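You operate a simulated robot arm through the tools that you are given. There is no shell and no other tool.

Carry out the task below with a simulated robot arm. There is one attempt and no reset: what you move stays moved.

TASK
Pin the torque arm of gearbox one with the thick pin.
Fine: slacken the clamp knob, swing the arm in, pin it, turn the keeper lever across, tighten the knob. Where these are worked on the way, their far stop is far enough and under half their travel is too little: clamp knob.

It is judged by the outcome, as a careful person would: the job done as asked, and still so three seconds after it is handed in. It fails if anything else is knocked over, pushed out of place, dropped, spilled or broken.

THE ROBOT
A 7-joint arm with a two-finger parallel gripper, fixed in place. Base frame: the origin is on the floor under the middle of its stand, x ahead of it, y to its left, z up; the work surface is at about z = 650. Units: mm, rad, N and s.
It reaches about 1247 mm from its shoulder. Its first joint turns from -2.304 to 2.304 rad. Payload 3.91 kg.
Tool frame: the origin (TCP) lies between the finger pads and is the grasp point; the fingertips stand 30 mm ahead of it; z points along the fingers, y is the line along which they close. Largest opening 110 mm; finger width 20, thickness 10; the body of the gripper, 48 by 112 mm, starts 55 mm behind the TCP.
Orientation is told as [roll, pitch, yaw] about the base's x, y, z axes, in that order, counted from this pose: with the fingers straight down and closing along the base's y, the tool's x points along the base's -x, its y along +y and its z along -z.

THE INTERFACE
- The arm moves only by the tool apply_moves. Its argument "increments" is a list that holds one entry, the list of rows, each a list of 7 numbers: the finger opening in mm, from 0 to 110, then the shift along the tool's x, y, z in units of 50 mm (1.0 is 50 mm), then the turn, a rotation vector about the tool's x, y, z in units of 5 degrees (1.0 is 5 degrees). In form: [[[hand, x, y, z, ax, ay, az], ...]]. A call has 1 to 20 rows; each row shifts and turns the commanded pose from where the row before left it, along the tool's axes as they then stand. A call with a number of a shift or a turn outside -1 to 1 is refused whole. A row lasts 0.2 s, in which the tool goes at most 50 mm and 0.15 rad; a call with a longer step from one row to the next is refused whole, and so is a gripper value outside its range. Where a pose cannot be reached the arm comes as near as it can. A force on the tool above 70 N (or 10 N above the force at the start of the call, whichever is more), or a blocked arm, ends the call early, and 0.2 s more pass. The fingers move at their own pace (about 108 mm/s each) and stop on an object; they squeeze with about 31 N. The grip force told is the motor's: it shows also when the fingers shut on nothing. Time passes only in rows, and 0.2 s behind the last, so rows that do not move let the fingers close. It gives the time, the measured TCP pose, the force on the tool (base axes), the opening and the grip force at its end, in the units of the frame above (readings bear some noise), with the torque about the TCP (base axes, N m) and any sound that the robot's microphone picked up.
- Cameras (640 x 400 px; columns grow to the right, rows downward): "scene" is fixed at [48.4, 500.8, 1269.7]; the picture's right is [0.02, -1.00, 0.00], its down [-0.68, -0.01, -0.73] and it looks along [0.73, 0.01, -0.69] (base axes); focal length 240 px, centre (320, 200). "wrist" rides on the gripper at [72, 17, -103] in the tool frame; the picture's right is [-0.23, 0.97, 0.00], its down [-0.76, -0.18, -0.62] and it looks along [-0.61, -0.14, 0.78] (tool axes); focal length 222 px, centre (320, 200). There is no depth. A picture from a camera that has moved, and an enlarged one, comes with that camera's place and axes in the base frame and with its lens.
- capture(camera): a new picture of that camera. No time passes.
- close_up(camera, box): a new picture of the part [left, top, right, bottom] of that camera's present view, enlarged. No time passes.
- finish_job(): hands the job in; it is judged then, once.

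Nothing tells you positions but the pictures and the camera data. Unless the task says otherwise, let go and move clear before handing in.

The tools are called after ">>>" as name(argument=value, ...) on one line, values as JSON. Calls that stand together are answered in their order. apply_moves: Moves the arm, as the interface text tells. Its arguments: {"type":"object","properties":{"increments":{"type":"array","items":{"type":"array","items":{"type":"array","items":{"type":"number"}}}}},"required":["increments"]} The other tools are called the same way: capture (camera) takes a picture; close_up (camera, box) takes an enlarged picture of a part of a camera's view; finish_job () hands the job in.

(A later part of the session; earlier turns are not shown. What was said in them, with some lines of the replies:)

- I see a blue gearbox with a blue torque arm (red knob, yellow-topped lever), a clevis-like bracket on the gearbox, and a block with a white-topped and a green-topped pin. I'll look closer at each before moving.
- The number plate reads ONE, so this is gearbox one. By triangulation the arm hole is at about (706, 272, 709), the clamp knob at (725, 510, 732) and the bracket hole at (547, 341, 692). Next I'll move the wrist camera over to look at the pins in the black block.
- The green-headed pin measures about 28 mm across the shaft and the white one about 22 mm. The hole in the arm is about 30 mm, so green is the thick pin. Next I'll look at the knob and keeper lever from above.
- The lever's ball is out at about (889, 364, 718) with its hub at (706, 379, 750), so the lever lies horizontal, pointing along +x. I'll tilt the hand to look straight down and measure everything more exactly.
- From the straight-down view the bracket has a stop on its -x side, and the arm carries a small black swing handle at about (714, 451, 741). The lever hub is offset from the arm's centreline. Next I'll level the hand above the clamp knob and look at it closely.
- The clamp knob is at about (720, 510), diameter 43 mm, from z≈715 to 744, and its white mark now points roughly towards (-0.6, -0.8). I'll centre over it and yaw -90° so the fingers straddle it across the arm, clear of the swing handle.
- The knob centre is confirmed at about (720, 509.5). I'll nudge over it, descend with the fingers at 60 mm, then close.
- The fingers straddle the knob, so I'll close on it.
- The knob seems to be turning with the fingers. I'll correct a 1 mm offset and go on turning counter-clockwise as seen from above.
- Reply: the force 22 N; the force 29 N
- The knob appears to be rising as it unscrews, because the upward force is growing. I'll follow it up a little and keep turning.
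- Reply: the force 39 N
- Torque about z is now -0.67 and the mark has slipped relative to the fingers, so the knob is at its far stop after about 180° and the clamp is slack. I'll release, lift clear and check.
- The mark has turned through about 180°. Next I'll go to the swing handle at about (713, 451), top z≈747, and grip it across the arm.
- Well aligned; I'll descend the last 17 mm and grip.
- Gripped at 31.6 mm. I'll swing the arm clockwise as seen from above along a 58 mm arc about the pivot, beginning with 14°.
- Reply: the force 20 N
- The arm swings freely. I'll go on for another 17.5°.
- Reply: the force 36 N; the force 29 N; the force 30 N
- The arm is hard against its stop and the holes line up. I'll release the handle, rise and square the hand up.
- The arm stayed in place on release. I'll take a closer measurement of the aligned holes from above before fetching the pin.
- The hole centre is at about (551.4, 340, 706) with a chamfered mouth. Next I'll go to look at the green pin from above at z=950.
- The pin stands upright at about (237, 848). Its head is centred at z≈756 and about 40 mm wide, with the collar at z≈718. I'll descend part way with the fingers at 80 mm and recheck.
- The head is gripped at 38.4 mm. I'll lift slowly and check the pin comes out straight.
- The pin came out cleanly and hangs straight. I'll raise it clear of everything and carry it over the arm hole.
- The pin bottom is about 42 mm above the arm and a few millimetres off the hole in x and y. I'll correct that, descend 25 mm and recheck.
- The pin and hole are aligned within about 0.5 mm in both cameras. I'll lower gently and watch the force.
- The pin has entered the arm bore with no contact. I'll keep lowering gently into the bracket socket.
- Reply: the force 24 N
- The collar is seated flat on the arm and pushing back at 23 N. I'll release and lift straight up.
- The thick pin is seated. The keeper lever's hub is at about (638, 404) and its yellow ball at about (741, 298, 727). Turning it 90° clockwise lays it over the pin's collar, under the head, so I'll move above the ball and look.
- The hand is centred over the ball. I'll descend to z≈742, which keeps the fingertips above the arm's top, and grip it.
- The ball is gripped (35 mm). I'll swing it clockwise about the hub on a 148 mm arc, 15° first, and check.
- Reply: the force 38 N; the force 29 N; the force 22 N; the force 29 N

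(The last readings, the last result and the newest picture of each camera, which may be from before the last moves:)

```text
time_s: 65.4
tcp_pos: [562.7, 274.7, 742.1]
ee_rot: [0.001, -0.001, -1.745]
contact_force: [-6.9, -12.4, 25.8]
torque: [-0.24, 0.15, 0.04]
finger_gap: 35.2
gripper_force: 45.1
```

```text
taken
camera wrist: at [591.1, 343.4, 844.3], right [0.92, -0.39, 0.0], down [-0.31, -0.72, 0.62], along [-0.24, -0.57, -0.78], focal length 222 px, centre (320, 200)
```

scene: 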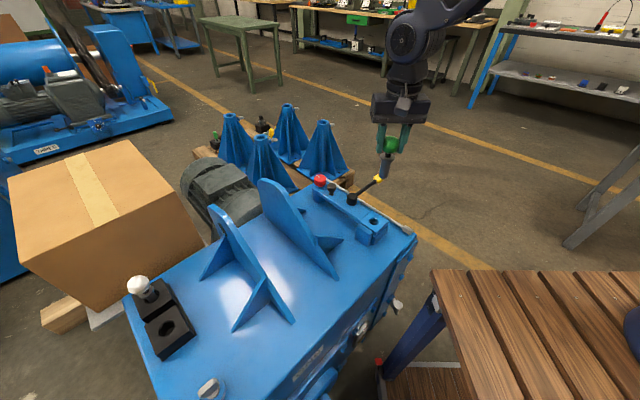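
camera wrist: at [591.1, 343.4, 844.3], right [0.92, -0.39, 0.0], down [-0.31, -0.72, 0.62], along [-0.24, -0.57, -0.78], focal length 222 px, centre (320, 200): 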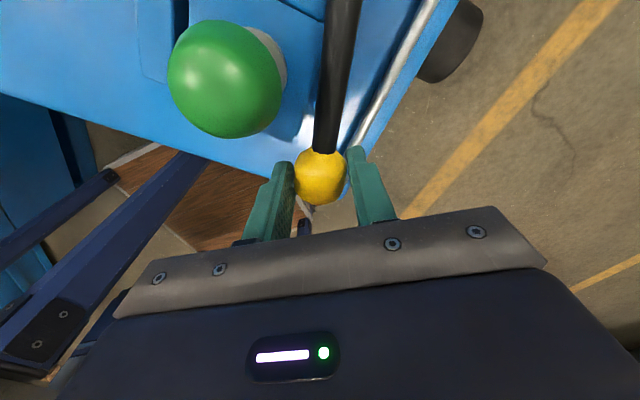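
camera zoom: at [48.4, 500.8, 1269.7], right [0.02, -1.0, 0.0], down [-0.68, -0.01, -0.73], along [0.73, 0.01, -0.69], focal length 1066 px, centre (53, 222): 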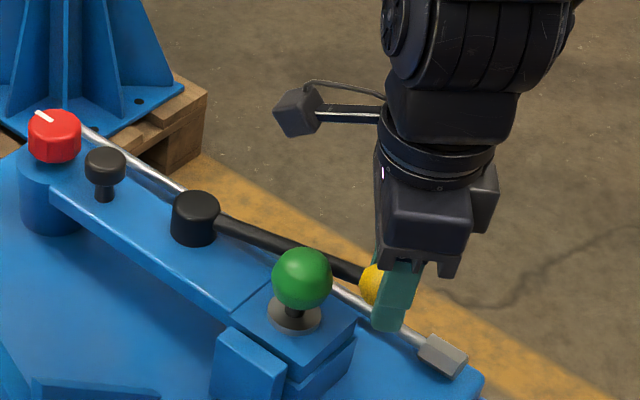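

>>> apply_moves(increments=[[[15, 0.0613, -0.1445, -0.02, 0, 0, 0.6], [15, 0.0613, -0.1445, 0, 0, 0, 0.6], [15, 0.0613, -0.1445, 0, 0, 0, 0.6]]])

>>> close_up(camera="scene", box=[350, 180, 420, 240])

>>> close_up(camera="wrist", box=[150, 0, 450, 230])

```text
time_s: 66.2
tcp_pos: [544.1, 288.6, 743.0]
ee_rot: [0.001, 0.001, -1.904]
contact_force: [-6.4, -9.4, 19.5]
torque: [-0.21, 0.06, 0.01]
finger_gap: 35.3
gripper_force: 45.6
```

```text
6.67 times, centred on (385, 210) of scene
camera zoom: at [48.4, 500.8, 1269.7], right [0.02, -1.0, 0.0], down [-0.68, -0.01, -0.73], along [0.73, 0.01, -0.69], focal length 1599 px, centre (-113, 133)
```

zoom: 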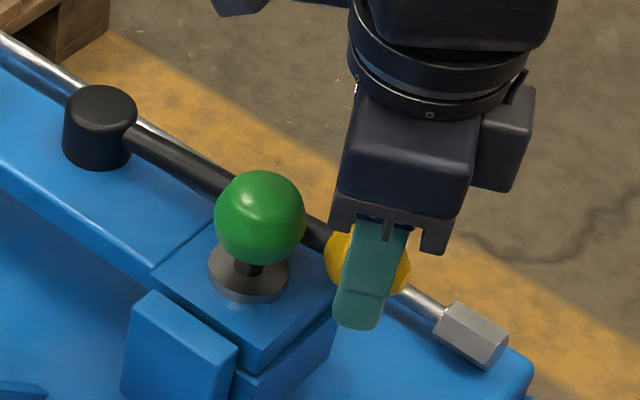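

```text
1.74 times, centred on (300, 115) of wrist
camera zoom: at [581.7, 351.9, 844.2], right [0.85, -0.53, 0.0], down [-0.42, -0.66, 0.62], along [-0.33, -0.53, -0.78], focal length 386 px, centre (355, 348)
```

zoom: 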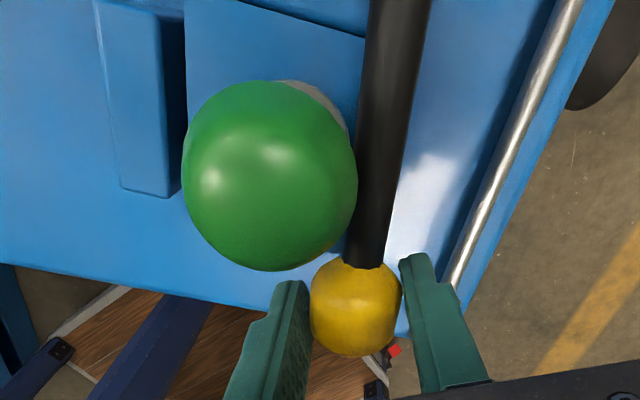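

>>> apply_moves(increments=[[[15, 0.0409, -0.0963, 0, 0, 0, 0.4], [15, 0.0409, -0.0963, 0, 0, 0, 0.4], [15, 0.0409, -0.0963, 0, 0, 0, 0.4]]])

>>> close_up(camera="scene", box=[350, 180, 420, 240])

>>> close_up(camera="wrist", box=[150, 0, 450, 230])

```text
time_s: 67.0
tcp_pos: [534.2, 297.7, 742.3]
ee_rot: [0.004, -0.001, -2.01]
contact_force: [7.6, -27.7, 15.2]
torque: [-0.59, -0.39, -0.04]
finger_gap: 35.1
gripper_force: 44.9
```

```text
6.67 times, centred on (385, 210) of scene
camera zoom: at [48.4, 500.8, 1269.7], right [0.02, -1.0, 0.0], down [-0.68, -0.01, -0.73], along [0.73, 0.01, -0.69], focal length 1599 px, centre (-113, 133)
```

zoom: 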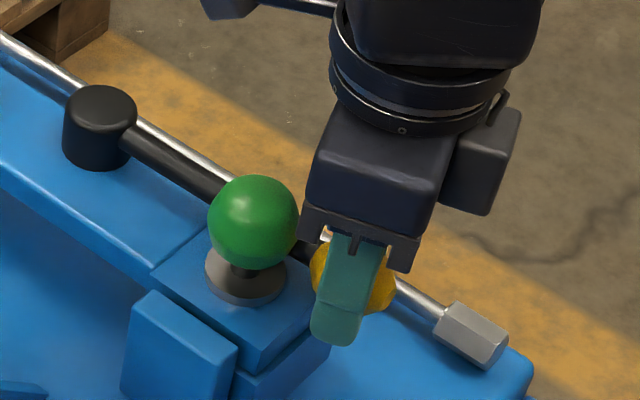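

```text
1.74 times, centred on (300, 115) of wrist
camera zoom: at [578.8, 356.4, 843.8], right [0.78, -0.62, 0.0], down [-0.49, -0.61, 0.62], along [-0.38, -0.49, -0.78], focal length 386 px, centre (355, 348)
```

zoom: 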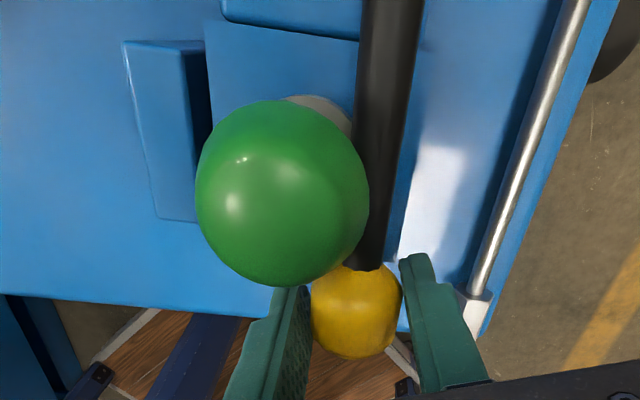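

Resistance of about 25 N is building, and the lever lies alongside the pin neck over the collar after about 89°. I'll nudge a little more to confirm it's at its stop.

>>> apply_moves(increments=[[[15, 0.0204, -0.0482, 0, 0, 0, 0.2], [15, 0.0102, -0.0241, 0, 0, 0, 0.1]]])

>>> close_up(camera="scene", box=[350, 180, 420, 240])

```text
time_s: 67.6
tcp_pos: [534.4, 299.0, 743.1]
ee_rot: [0.003, 0.0, -2.038]
contact_force: [40.0, -52.9, -3.3]
torque: [-0.53, -0.76, -0.44]
finger_gap: 35.5
gripper_force: 44.6
```

```text
6.67 times, centred on (385, 210) of scene
camera zoom: at [48.4, 500.8, 1269.7], right [0.02, -1.0, 0.0], down [-0.68, -0.01, -0.73], along [0.73, 0.01, -0.69], focal length 1599 px, centre (-113, 133)
```

zoom: 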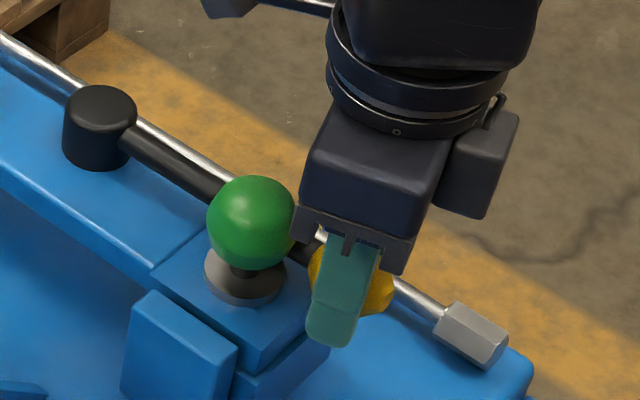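

The lever is hard at its stop (about 66 N). I'll relax the push, open, and lift away.

>>> apply_moves(increments=[[[15, -0.035, 0.083, 0, 0, 0, -0.3], [50, 0, 0, 0, 0, 0, 0], [60, 0, 0, 0, 0, 0, 0], [60, 0, 0, -0.5, 0, 0, 0], [60, 0, 0, -0.8, 0, 0, 0], [60, 0, 0, -0.9, 0, 0, 0], [60, 0, 0, -0.9, 0, 0, 0]]])

>>> capture(camera="wrist")

>>> close_up(camera="scene", box=[330, 160, 420, 240])

```text
time_s: 69.2
tcp_pos: [534.2, 301.7, 895.2]
ee_rot: [0.0, -0.001, -2.008]
contact_force: [0.3, 0.6, -0.3]
torque: [0.0, 0.0, 0.04]
finger_gap: 60.0
gripper_force: 0.2
```

```text
taken
camera wrist: at [580.1, 359.1, 997.4], right [0.79, -0.62, 0.0], down [-0.48, -0.61, 0.62], along [-0.38, -0.49, -0.78], focal length 222 px, centre (320, 200)
```

wrist: 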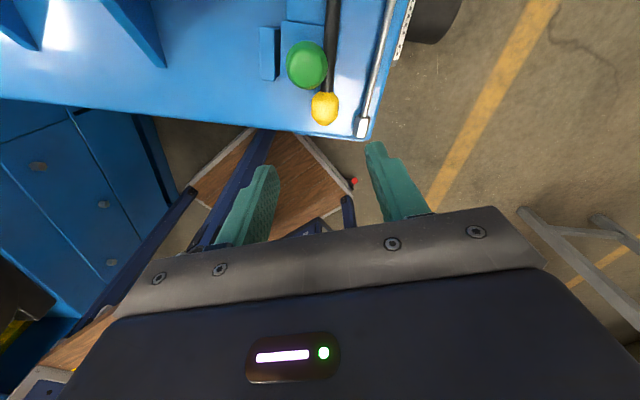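

```text
5.00 times, centred on (375, 200) of scene
camera zoom: at [48.4, 500.8, 1269.7], right [0.02, -1.0, 0.0], down [-0.68, -0.01, -0.73], along [0.73, 0.01, -0.69], focal length 1199 px, centre (45, 200)
```

zoom: 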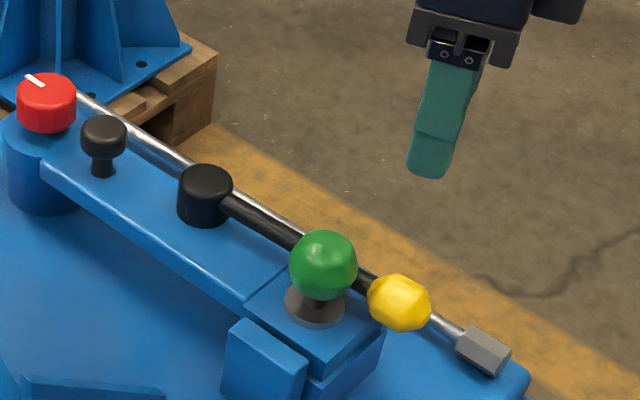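

The lever now lies along the arm over the pin's collar and stays put. Next is the clamp knob: I'll unwind the wrist to yaw +90° so a single grip can turn the knob the full 180° clockwise.

>>> apply_moves(increments=[[[60, 0, 0, 0, 0, 0, -1], [60, 0, 0, 0, 0, 0, -1], [60, 0, 0, 0, 0, 0, -1], [60, 0, 0, 0, 0, 0, -1], [60, 0, 0, 0, 0, 0, -1], [60, 0, 0, 0, 0, 0, -1], [60, 0, 0, 0, 0, 0, -1], [60, 0, 0, 0, 0, 0, -1], [60, 0, 0, 0, 0, 0, -1], [60, 0, 0, 0, 0, 0, -1], [60, 0, 0, 0, 0, 0, -1], [60, 0, 0, 0, 0, 0, -1], [60, 0, 0, 0, 0, 0, -1], [60, 0, 0, 0, 0, 0, -1], [60, 0, 0, 0, 0, 0, -1], [60, 0, 0, 0, 0, 0, -1], [60, 0, 0, 0, 0, 0, -1], [60, 0, 0, 0, 0, 0, -1], [60, 0, 0, 0, 0, 0, -1], [60, 0, 0, 0, 0, 0, -1]]])

>>> apply_moves(increments=[[[60, 0, 0, 0, 0, 0, -1], [60, 0, 0, 0, 0, 0, -1], [60, 0, 0, 0, 0, 0, -1], [60, 0, 0, 0, 0, 0, -1], [60, 0, 0, 0, 0, 0, -1], [60, 0, 0, 0, 0, 0, -1], [60, 0, 0, 0, 0, 0, -1], [60, 0, 0, 0, 0, 0, -1], [60, 0, 0, 0, 0, 0, -1], [60, 0, 0, 0, 0, 0, -1], [60, 0, 0, 0, 0, 0, -1], [60, 0, 0, 0, 0, 0, -1], [60, 0, 0, 0, 0, 0, -1], [60, 0, 0, 0, 0, 0, -1], [60, 0, 0, 0, 0, 0, -1], [60, 0, 0, 0, 0, 0, -1], [60, 0, 0, 0, 0, 0, -1], [60, 0, 0, 0, 0, 0, -1], [60, 0, 0, 0, 0, 0, -1], [60, 0, 0, 0, 0, 0, -1]]])

>>> capture(camera="wrist")

```text
time_s: 73.4
tcp_pos: [532.4, 300.2, 898.3]
ee_rot: [0.0, -0.001, -0.259]
contact_force: [0.5, 0.6, 0.2]
torque: [-0.02, -0.01, 0.04]
finger_gap: 60.0
gripper_force: 0.1
```

```text
time_s: 77.6
tcp_pos: [532.6, 298.8, 897.2]
ee_rot: [-0.001, 0.0, 1.485]
contact_force: [0.1, 0.5, -0.6]
torque: [-0.01, 0.0, 0.02]
finger_gap: 60.2
gripper_force: 0.2
```

```text
taken
camera wrist: at [509.2, 227.8, 999.4], right [-0.95, 0.31, 0.0], down [0.24, 0.74, 0.62], along [0.19, 0.59, -0.78], focal length 222 px, centre (320, 200)
```

wrist: 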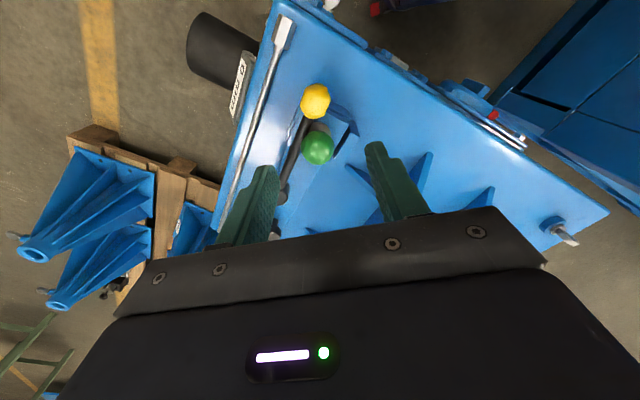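

>>> apply_moves(increments=[[[60, 0, 0, 0, 0, 0, -1], [60, -0.705, -0.628, 0, 0, 0, 0], [60, -0.705, -0.628, 0, 0, 0, 0], [60, -0.705, -0.628, 0, 0, 0, 0], [60, -0.705, -0.628, 0, 0, 0, 0], [60, -0.705, -0.628, 0, 0, 0, 0], [60, -0.705, -0.628, 0, 0, 0, 0], [60, 0, 0, 0.5, 0, 0, 0]]])

>>> capture(camera="wrist")

>>> close_up(camera="wrist", box=[260, 60, 380, 150])

```text
time_s: 79.4
tcp_pos: [722.2, 511.3, 875.2]
ee_rot: [0.001, 0.001, 1.571]
contact_force: [0.0, 0.2, 1.1]
torque: [0.01, -0.02, 0.01]
finger_gap: 60.1
gripper_force: 0.0
```

```text
taken
camera wrist: at [704.0, 438.9, 976.7], right [-0.97, 0.23, 0.0], down [0.18, 0.76, 0.62], along [0.14, 0.61, -0.78], focal length 222 px, centre (320, 200)
```

wrist: 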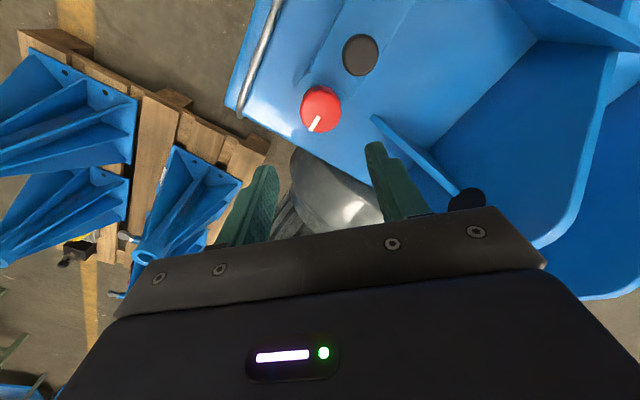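

```text
4.44 times, centred on (320, 105) of wrist
camera zoom: at [704.0, 438.9, 976.7], right [-0.97, 0.23, 0.0], down [0.18, 0.76, 0.62], along [0.14, 0.61, -0.78], focal length 987 px, centre (320, 622)
```

zoom: 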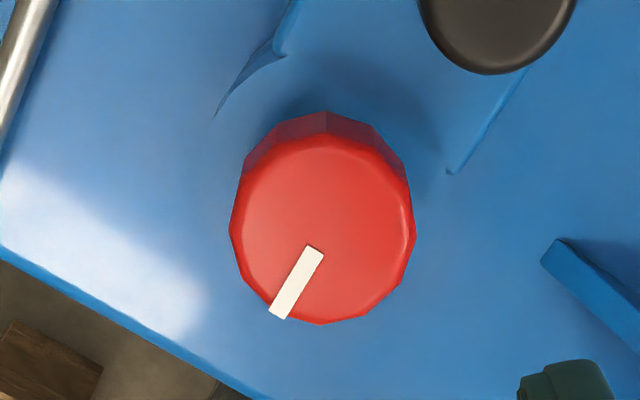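

>>> apply_moves(increments=[[[60, 0.024, 0.01, 0.9, 0, 0, 0], [60, 0, 0, 0.9, 0, 0, 0], [60, 0, 0, 0.5, 0, 0, 0], [60, 0, 0, 0.24, 0, 0, 0]]])

>>> close_up(camera="wrist", box=[230, 110, 410, 240])

>>> close_up(camera="scene", box=[290, 130, 390, 210])

```text
time_s: 80.4
tcp_pos: [721.2, 510.3, 744.9]
ee_rot: [-0.001, 0.0, 1.571]
contact_force: [-0.2, -0.3, 0.0]
torque: [-0.02, 0.01, 0.01]
finger_gap: 60.0
gripper_force: 0.1
```

```text
3.08 times, centred on (320, 175) of wrist
camera zoom: at [703.4, 437.3, 846.9], right [-0.97, 0.23, 0.0], down [0.18, 0.76, 0.62], along [0.14, 0.61, -0.78], focal length 684 px, centre (320, 277)
```

zoom: 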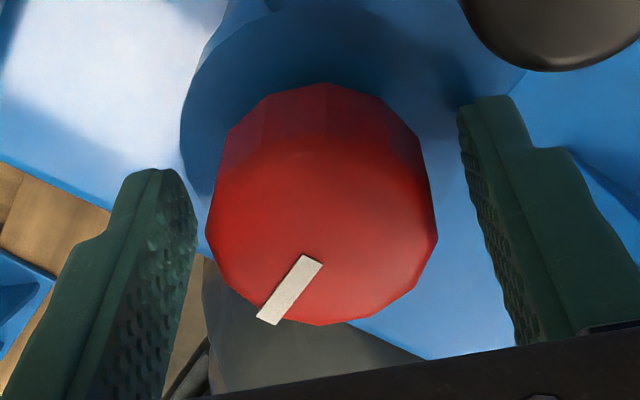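

```text
5.00 times, centred on (340, 170) of scene
camera zoom: at [48.4, 500.8, 1269.7], right [0.02, -1.0, 0.0], down [-0.68, -0.01, -0.73], along [0.73, 0.01, -0.69], focal length 1199 px, centre (220, 350)
```

zoom: 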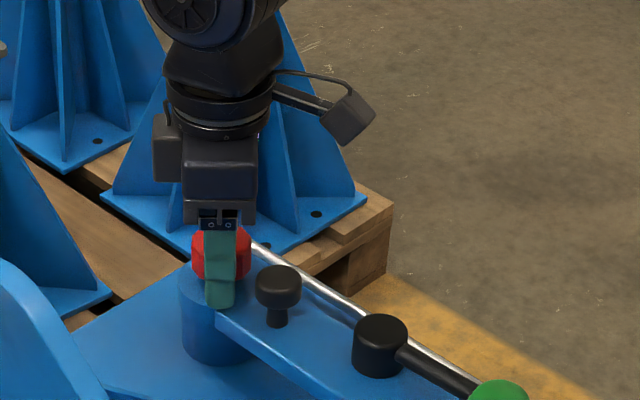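

>>> apply_moves(increments=[[[60, 0, 0, -0.05, 0, 0, 0], [30, 0, 0, 0, 0, 0, 0], [30, 0, 0, 0, 0, 0, 0]]])

```text
time_s: 81.2
tcp_pos: [720.2, 508.9, 747.6]
ee_rot: [0.0, 0.0, 1.573]
contact_force: [-1.9, 0.1, -1.5]
torque: [0.4, -0.65, -0.03]
finger_gap: 42.7
gripper_force: 45.1
```

The knob is gripped well centred. I'll turn it clockwise as seen from above, starting with 60°.

>>> apply_moves(increments=[[[30, 0, 0, 0, 0, 0, 1], [30, 0, 0, 0, 0, 0, 1], [30, 0, 0, 0, 0, 0, 1], [30, 0, 0, 0, 0, 0, 1], [30, 0, 0, 0, 0, 0, 1], [30, 0, 0, 0, 0, 0, 1]]])

>>> close_up(camera="wrist", box=[230, 110, 410, 240])

```text
time_s: 82.6
tcp_pos: [720.0, 509.0, 748.2]
ee_rot: [-0.001, 0.003, 1.046]
contact_force: [6.9, 1.3, -8.9]
torque: [0.31, -0.03, -0.05]
finger_gap: 42.4
gripper_force: 44.6
```

```text
3.08 times, centred on (320, 175) of wrist
camera zoom: at [668.9, 455.1, 849.6], right [-0.73, 0.68, 0.0], down [0.54, 0.57, 0.62], along [0.43, 0.45, -0.78], focal length 684 px, centre (320, 277)
```

zoom: 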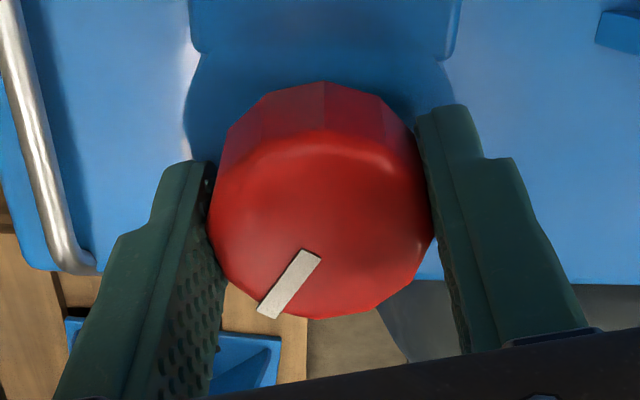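

>>> apply_moves(increments=[[[30, 0, 0, 0, 0, 0, 1], [30, 0, 0, 0, 0, 0, 1], [30, 0, 0, 0, 0, 0, 1], [30, 0, 0, 0, 0, 0, 1], [30, 0, 0, 0, 0, 0, 1], [30, 0, 0, 0, 0, 0, 1], [30, 0, 0, 0, 0, 0, 1], [30, 0, 0, 0, 0, 0, 1]]])

>>> close_up(camera="wrist", box=[230, 110, 410, 240])

```text
time_s: 84.4
tcp_pos: [719.8, 509.0, 747.7]
ee_rot: [-0.001, 0.0, 0.35]
contact_force: [10.5, 0.4, -4.5]
torque: [-0.82, 0.12, 0.04]
finger_gap: 42.5
gripper_force: 45.3
```

```text
3.08 times, centred on (320, 175) of wrist
camera zoom: at [645.9, 500.4, 849.6], right [-0.12, 0.99, 0.0], down [0.78, 0.09, 0.62], along [0.62, 0.07, -0.78], focal length 684 px, centre (320, 277)
```

zoom: 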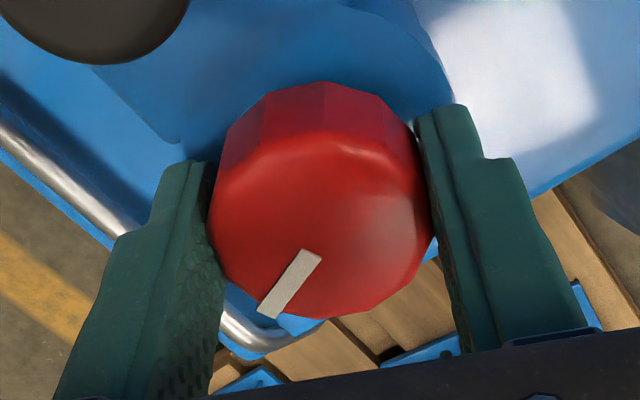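

>>> apply_moves(increments=[[[30, 0, 0, 0, 0, 0, 1], [30, 0, 0, 0, 0, 0, 1], [30, 0, 0, 0, 0, 0, 1], [30, 0, 0, 0, 0, 0, 1], [30, 0, 0, 0, 0, 0, 1], [30, 0, 0, 0, 0, 0, 1], [30, 0, 0, 0, 0, 0, 1], [30, 0, 0, 0, 0, 0, 1]]])

>>> close_up(camera="wrist", box=[230, 110, 410, 240])

```text
time_s: 86.2
tcp_pos: [721.3, 508.8, 747.9]
ee_rot: [0.001, 0.0, -0.35]
contact_force: [13.2, 8.3, 1.8]
torque: [0.16, 0.07, -0.02]
finger_gap: 42.4
gripper_force: 44.9
```

```text
3.08 times, centred on (320, 175) of wrist
camera zoom: at [657.5, 550.0, 849.7], right [0.55, 0.84, 0.0], down [0.65, -0.43, 0.62], along [0.52, -0.34, -0.78], focal length 684 px, centre (320, 277)
```

zoom: 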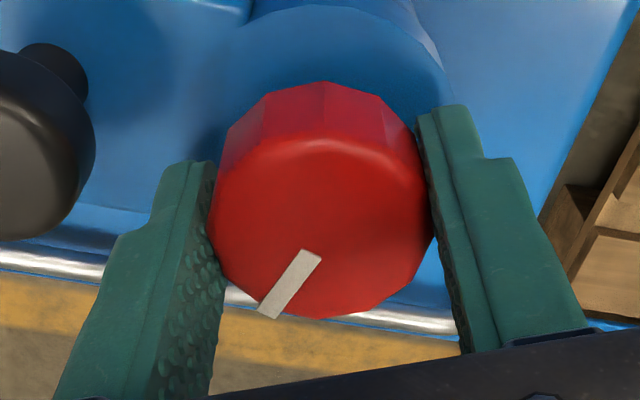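

>>> apply_moves(increments=[[[30, -0.014, 0.018, 0, 0, 0, 0], [30, 0, 0, 0, 0, 0, 1], [30, 0, 0, 0, 0, 0, 1], [30, 0, 0, 0, 0, 0, 1], [30, 0, 0, 0, 0, 0, 1], [30, 0, 0, 0, 0, 0, 1], [30, 0, 0, 0, 0, 0, 1], [30, 0, 0, 0, 0, 0, 1], [30, 0, 0, 0, 0, 0, 1]]])

>>> close_up(camera="wrist", box=[230, 110, 410, 240])

```text
time_s: 88.2
tcp_pos: [720.6, 509.2, 748.4]
ee_rot: [0.0, -0.002, -1.047]
contact_force: [-13.9, 2.2, 0.4]
torque: [-0.84, -0.07, -0.01]
finger_gap: 42.2
gripper_force: 44.6
```

```text
3.08 times, centred on (320, 175) of wrist
camera zoom: at [698.3, 580.6, 849.6], right [0.96, 0.29, 0.0], down [0.23, -0.75, 0.62], along [0.18, -0.6, -0.78], focal length 684 px, centre (320, 277)
```

zoom: 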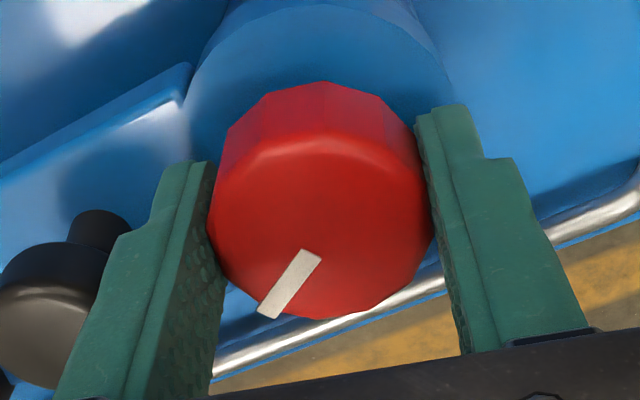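

>>> apply_moves(increments=[[[30, 0, -0.014, 0, 0, 0, 1], [30, 0, 0, 0, 0, 0, 1], [30, 0, 0, 0, 0, 0, 1], [30, 0, 0, 0, 0, 0, 1], [30, 0, 0, 0, 0, 0, 1], [30, 0, 0, 0, 0, 0, 1]]])

>>> close_up(camera="wrist", box=[230, 110, 410, 240])

```text
time_s: 89.6
tcp_pos: [721.3, 509.7, 747.6]
ee_rot: [0.001, 0.0, -1.571]
contact_force: [-10.3, 2.1, -1.5]
torque: [-0.63, -0.25, 0.01]
finger_gap: 42.4
gripper_force: 44.7
```

```text
3.08 times, centred on (320, 175) of wrist
camera zoom: at [736.8, 581.9, 849.6], right [0.97, -0.23, 0.0], down [-0.18, -0.76, 0.62], along [-0.14, -0.61, -0.78], focal length 684 px, centre (320, 277)
```

zoom: 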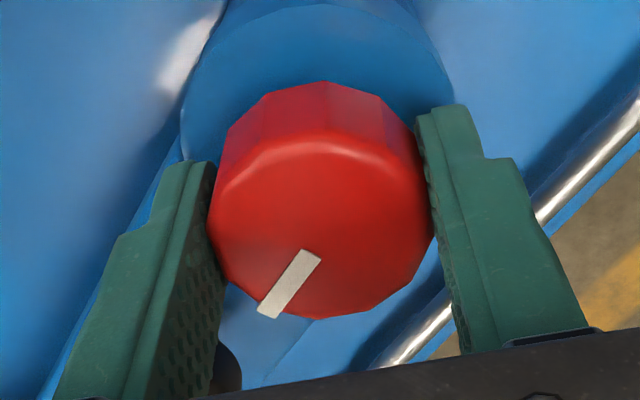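

>>> apply_moves(increments=[[[30, 0, 0, 0, 0, 0, 0.6], [30, 0, 0, 0, 0, 0, 0.6], [30, 0, 0, 0, 0, 0, 0.6]]])

>>> close_up(camera="wrist", box=[230, 110, 410, 240])

```text
time_s: 90.4
tcp_pos: [721.2, 510.6, 748.6]
ee_rot: [0.0, 0.001, -1.728]
contact_force: [-10.2, -2.8, -2.1]
torque: [0.12, -0.44, 1.06]
finger_gap: 43.5
gripper_force: 45.0
```

```text
3.08 times, centred on (320, 175) of wrist
camera zoom: at [747.9, 578.3, 849.7], right [0.93, -0.38, 0.0], down [-0.29, -0.72, 0.62], along [-0.23, -0.58, -0.78], focal length 684 px, centre (320, 277)
```

zoom: 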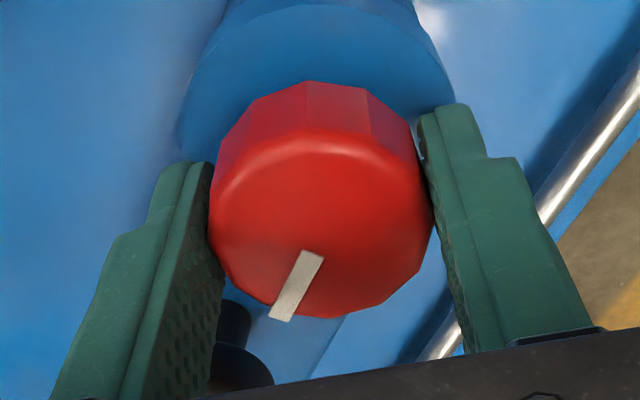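

The knob has reached its tight stop: torque is 1.06 N·m and the fingers are starting to slip. I'll open straight off it, lift clear and inspect everything.

>>> apply_moves(increments=[[[60, 0, 0, 0, 0, 0, 0], [60, 0, 0, 0, 0, 0, 0], [60, 0, 0, -0.5, 0, 0, 0], [60, 0, 0, -0.9, 0, 0, 0], [60, 0, 0, -0.9, 0, 0, 0], [60, 0, 0, -0.9, 0, 0, 0], [60, 0, 0, -0.9, 0, 0, 0]]])

>>> capture(camera="wrist")

>>> close_up(camera="scene", box=[300, 150, 420, 250])

>>> close_up(camera="scene", box=[350, 190, 420, 240])

```text
time_s: 92.0
tcp_pos: [720.6, 511.0, 953.0]
ee_rot: [-0.001, -0.002, -1.726]
contact_force: [-0.2, 0.6, -2.1]
torque: [-0.03, 0.0, 0.01]
finger_gap: 60.0
gripper_force: 0.2
```

```text
taken
camera wrist: at [749.3, 579.4, 1054.8], right [0.93, -0.38, 0.0], down [-0.29, -0.72, 0.62], along [-0.23, -0.58, -0.78], focal length 222 px, centre (320, 200)
```

wrist: 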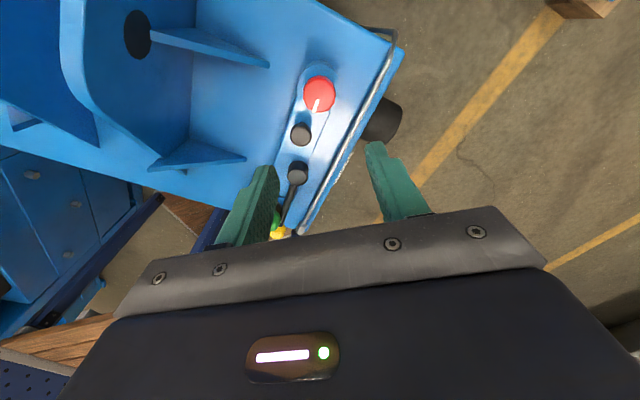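

```text
4.00 times, centred on (360, 200) of scene
camera zoom: at [48.4, 500.8, 1269.7], right [0.02, -1.0, 0.0], down [-0.68, -0.01, -0.73], along [0.73, 0.01, -0.69], focal length 959 px, centre (160, 200)
```

zoom: 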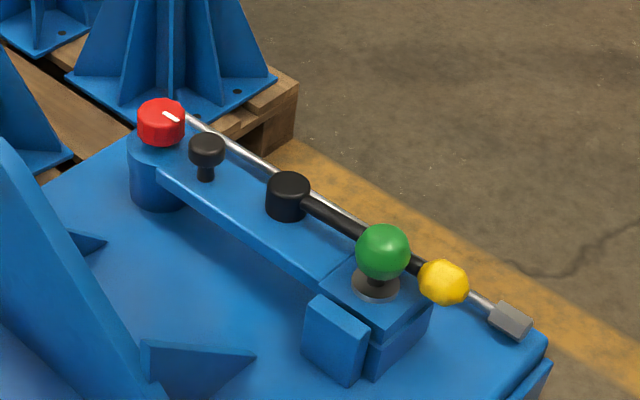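

```text
8.00 times, centred on (385, 215) of scene
camera zoom: at [48.4, 500.8, 1269.7], right [0.02, -1.0, 0.0], down [-0.68, -0.01, -0.73], along [0.73, 0.01, -0.69], focal length 1919 px, centre (-200, 80)
```

zoom: 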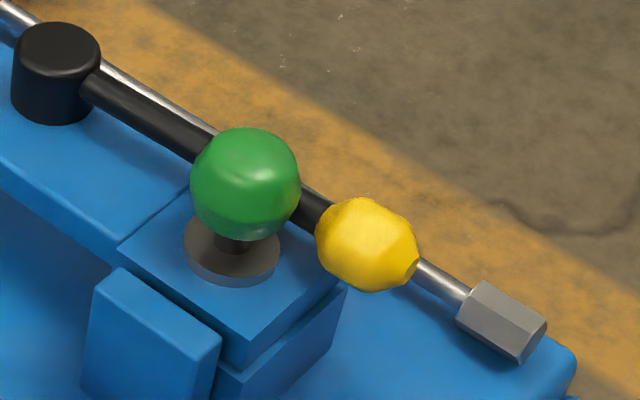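

>>> close_up(camera="scene", box=[300, 160, 360, 200])

>>> apply_moves(increments=[[[60, 0.1, 0.9, 0, 0, 0, 0], [60, 0.1, 0.9, 0, 0, 0, 0], [60, 0, 0, 0, 0, 0, -1], [60, 0, 0, 0, 0, 0, -1], [60, 0, 0, 0, 0, 0, -1], [60, 0, 0, 0, 0, 0, -1], [60, 0, 0, 0, 0, 0, -1], [60, 0, 0, 0, 0, 0, -1], [60, 0, 0, 0, 0, 0, -1], [60, 0, 0, 0, 0, 0, -1], [60, 0, 0, 0, 0, 0, -1], [60, 0, 0, 0, 0, 0, -1], [60, 0, 0, 0, 0, 0, -1], [60, 0, 0, 0, 0, 0, -1], [60, 0, 0, 0, 0, 0, -1], [60, 0, 0, 0, 0, 0, -1], [60, 0, 0, 0, 0, 0, -1], [60, 0, 0, 0, 0, 0, -1], [60, 0, 0, 0, 0, 0, -1], [60, 0, 0, 0, 0, 0, -1]]])

>>> capture(camera="wrist")

```text
10.00 times, centred on (330, 180) of scene
camera zoom: at [48.4, 500.8, 1269.7], right [0.02, -1.0, 0.0], down [-0.68, -0.01, -0.73], along [0.73, 0.01, -0.69], focal length 2398 px, centre (220, 400)
```

zoom: 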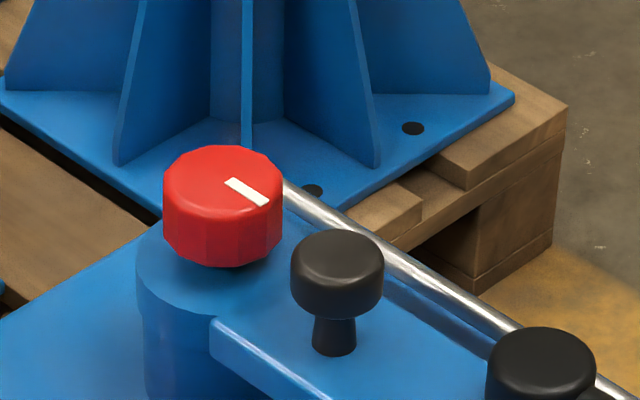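

```text
time_s: 96.2
tcp_pos: [811.5, 505.6, 952.4]
ee_rot: [0.001, -0.001, -0.155]
contact_force: [-0.6, 0.1, -0.3]
torque: [0.01, -0.01, -0.01]
finger_gap: 60.4
gripper_force: 0.1
```

```text
taken
camera wrist: at [741.6, 533.5, 1055.0], right [0.38, 0.93, 0.0], down [0.73, -0.29, 0.62], along [0.58, -0.23, -0.78], focal length 222 px, centre (320, 200)
```

wrist: 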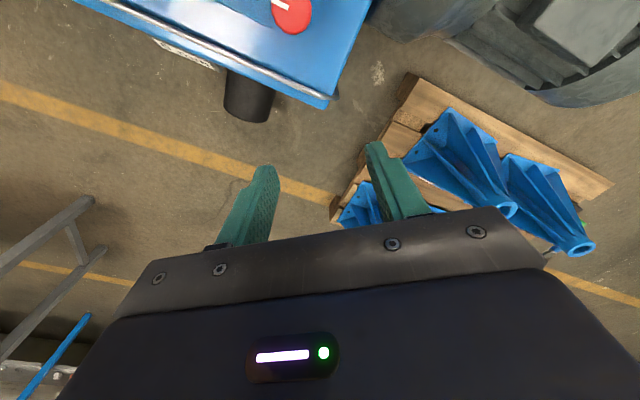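

The knob mark is back exactly where it was when tight. I'll take a final top view of the pin and lever.

>>> apply_moves(increments=[[[60, 0.746, -0.594, 0, 0, 0, 0], [60, 0.746, -0.594, 0, 0, 0, 0], [60, 0.746, -0.594, 0, 0, 0, 0], [60, 0.746, -0.594, 0, 0, 0, 0], [60, 0.746, -0.594, 0, 0, 0, 0], [60, 0.746, -0.594, 0, 0, 0, 0], [60, 0.746, -0.594, 0, 0, 0, 0]]])

>>> capture(camera="wrist")

>>> close_up(camera="wrist", box=[250, 40, 430, 160])

>>> capture(camera="scene")

```text
time_s: 97.8
tcp_pos: [520.7, 340.7, 952.1]
ee_rot: [-0.001, -0.001, -0.157]
contact_force: [1.0, 0.0, -1.1]
torque: [0.0, 0.03, 0.01]
finger_gap: 60.1
gripper_force: 0.0
```

```text
taken
camera wrist: at [450.6, 369.5, 1054.6], right [0.38, 0.93, 0.0], down [0.72, -0.29, 0.62], along [0.58, -0.23, -0.78], focal length 222 px, centre (320, 200)
```

wrist: 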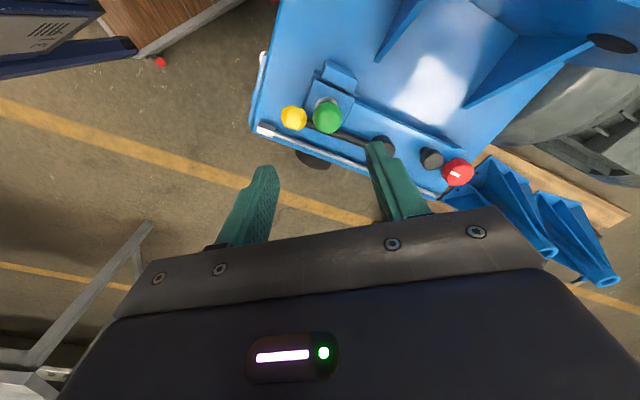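

```text
3.33 times, centred on (340, 100) of wrist
camera zoom: at [450.6, 369.5, 1054.6], right [0.38, 0.93, 0.0], down [0.72, -0.29, 0.62], along [0.58, -0.23, -0.78], focal length 740 px, centre (253, 533)
```

zoom: 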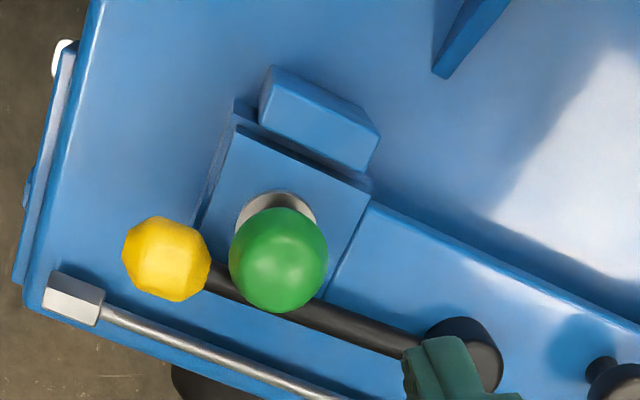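

```text
taken
```

scene: 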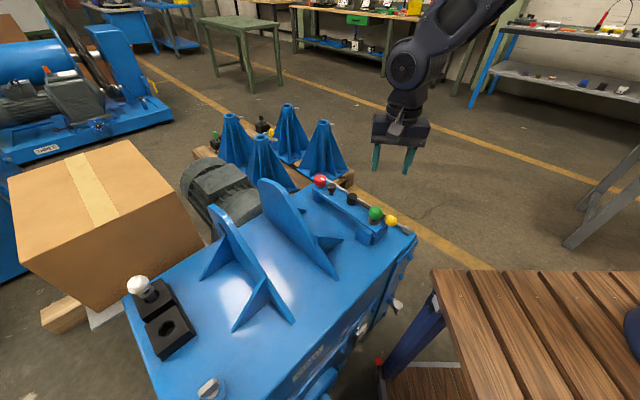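

All the steps check out in the pictures. The arm is in against its stop, the thick green pin is seated through the arm and bracket, the keeper lever lies across the collar, and the knob is tight. The hand is empty and well clear, so I'm handing in.

>>> finish_job()

```text
The job is handed in.
```

The torque arm of gearbox one is pinned with the thick, green-headed pin, and I've handed the job in. The hand-in returned no verdict, so this rests on my last pictures and force readings.

- **Clamp knob, slackened:** I turned it counter-clockwise about 180°, to its far stop.
- **Arm:** I swung it in by its handle until it came hard against the bracket stop, with the holes lined up.
- **Pin:** It went in without catching, and its collar sits flat on the arm. I picked green because its shaft is clearly thicker than the white-headed pin's; the white one is still in the block.
- **Keeper lever:** I turned it about 90° to its stop. It now lies over the pin's collar, under the head, and stayed there when released.
- **Clamp knob, tightened:** I turned it back clockwise to its tight stop. The white mark points exactly where it did at the start.

Nothing else looked moved or knocked over in the final view, and the gripper was empty and about 180 mm above the pin when I handed in.
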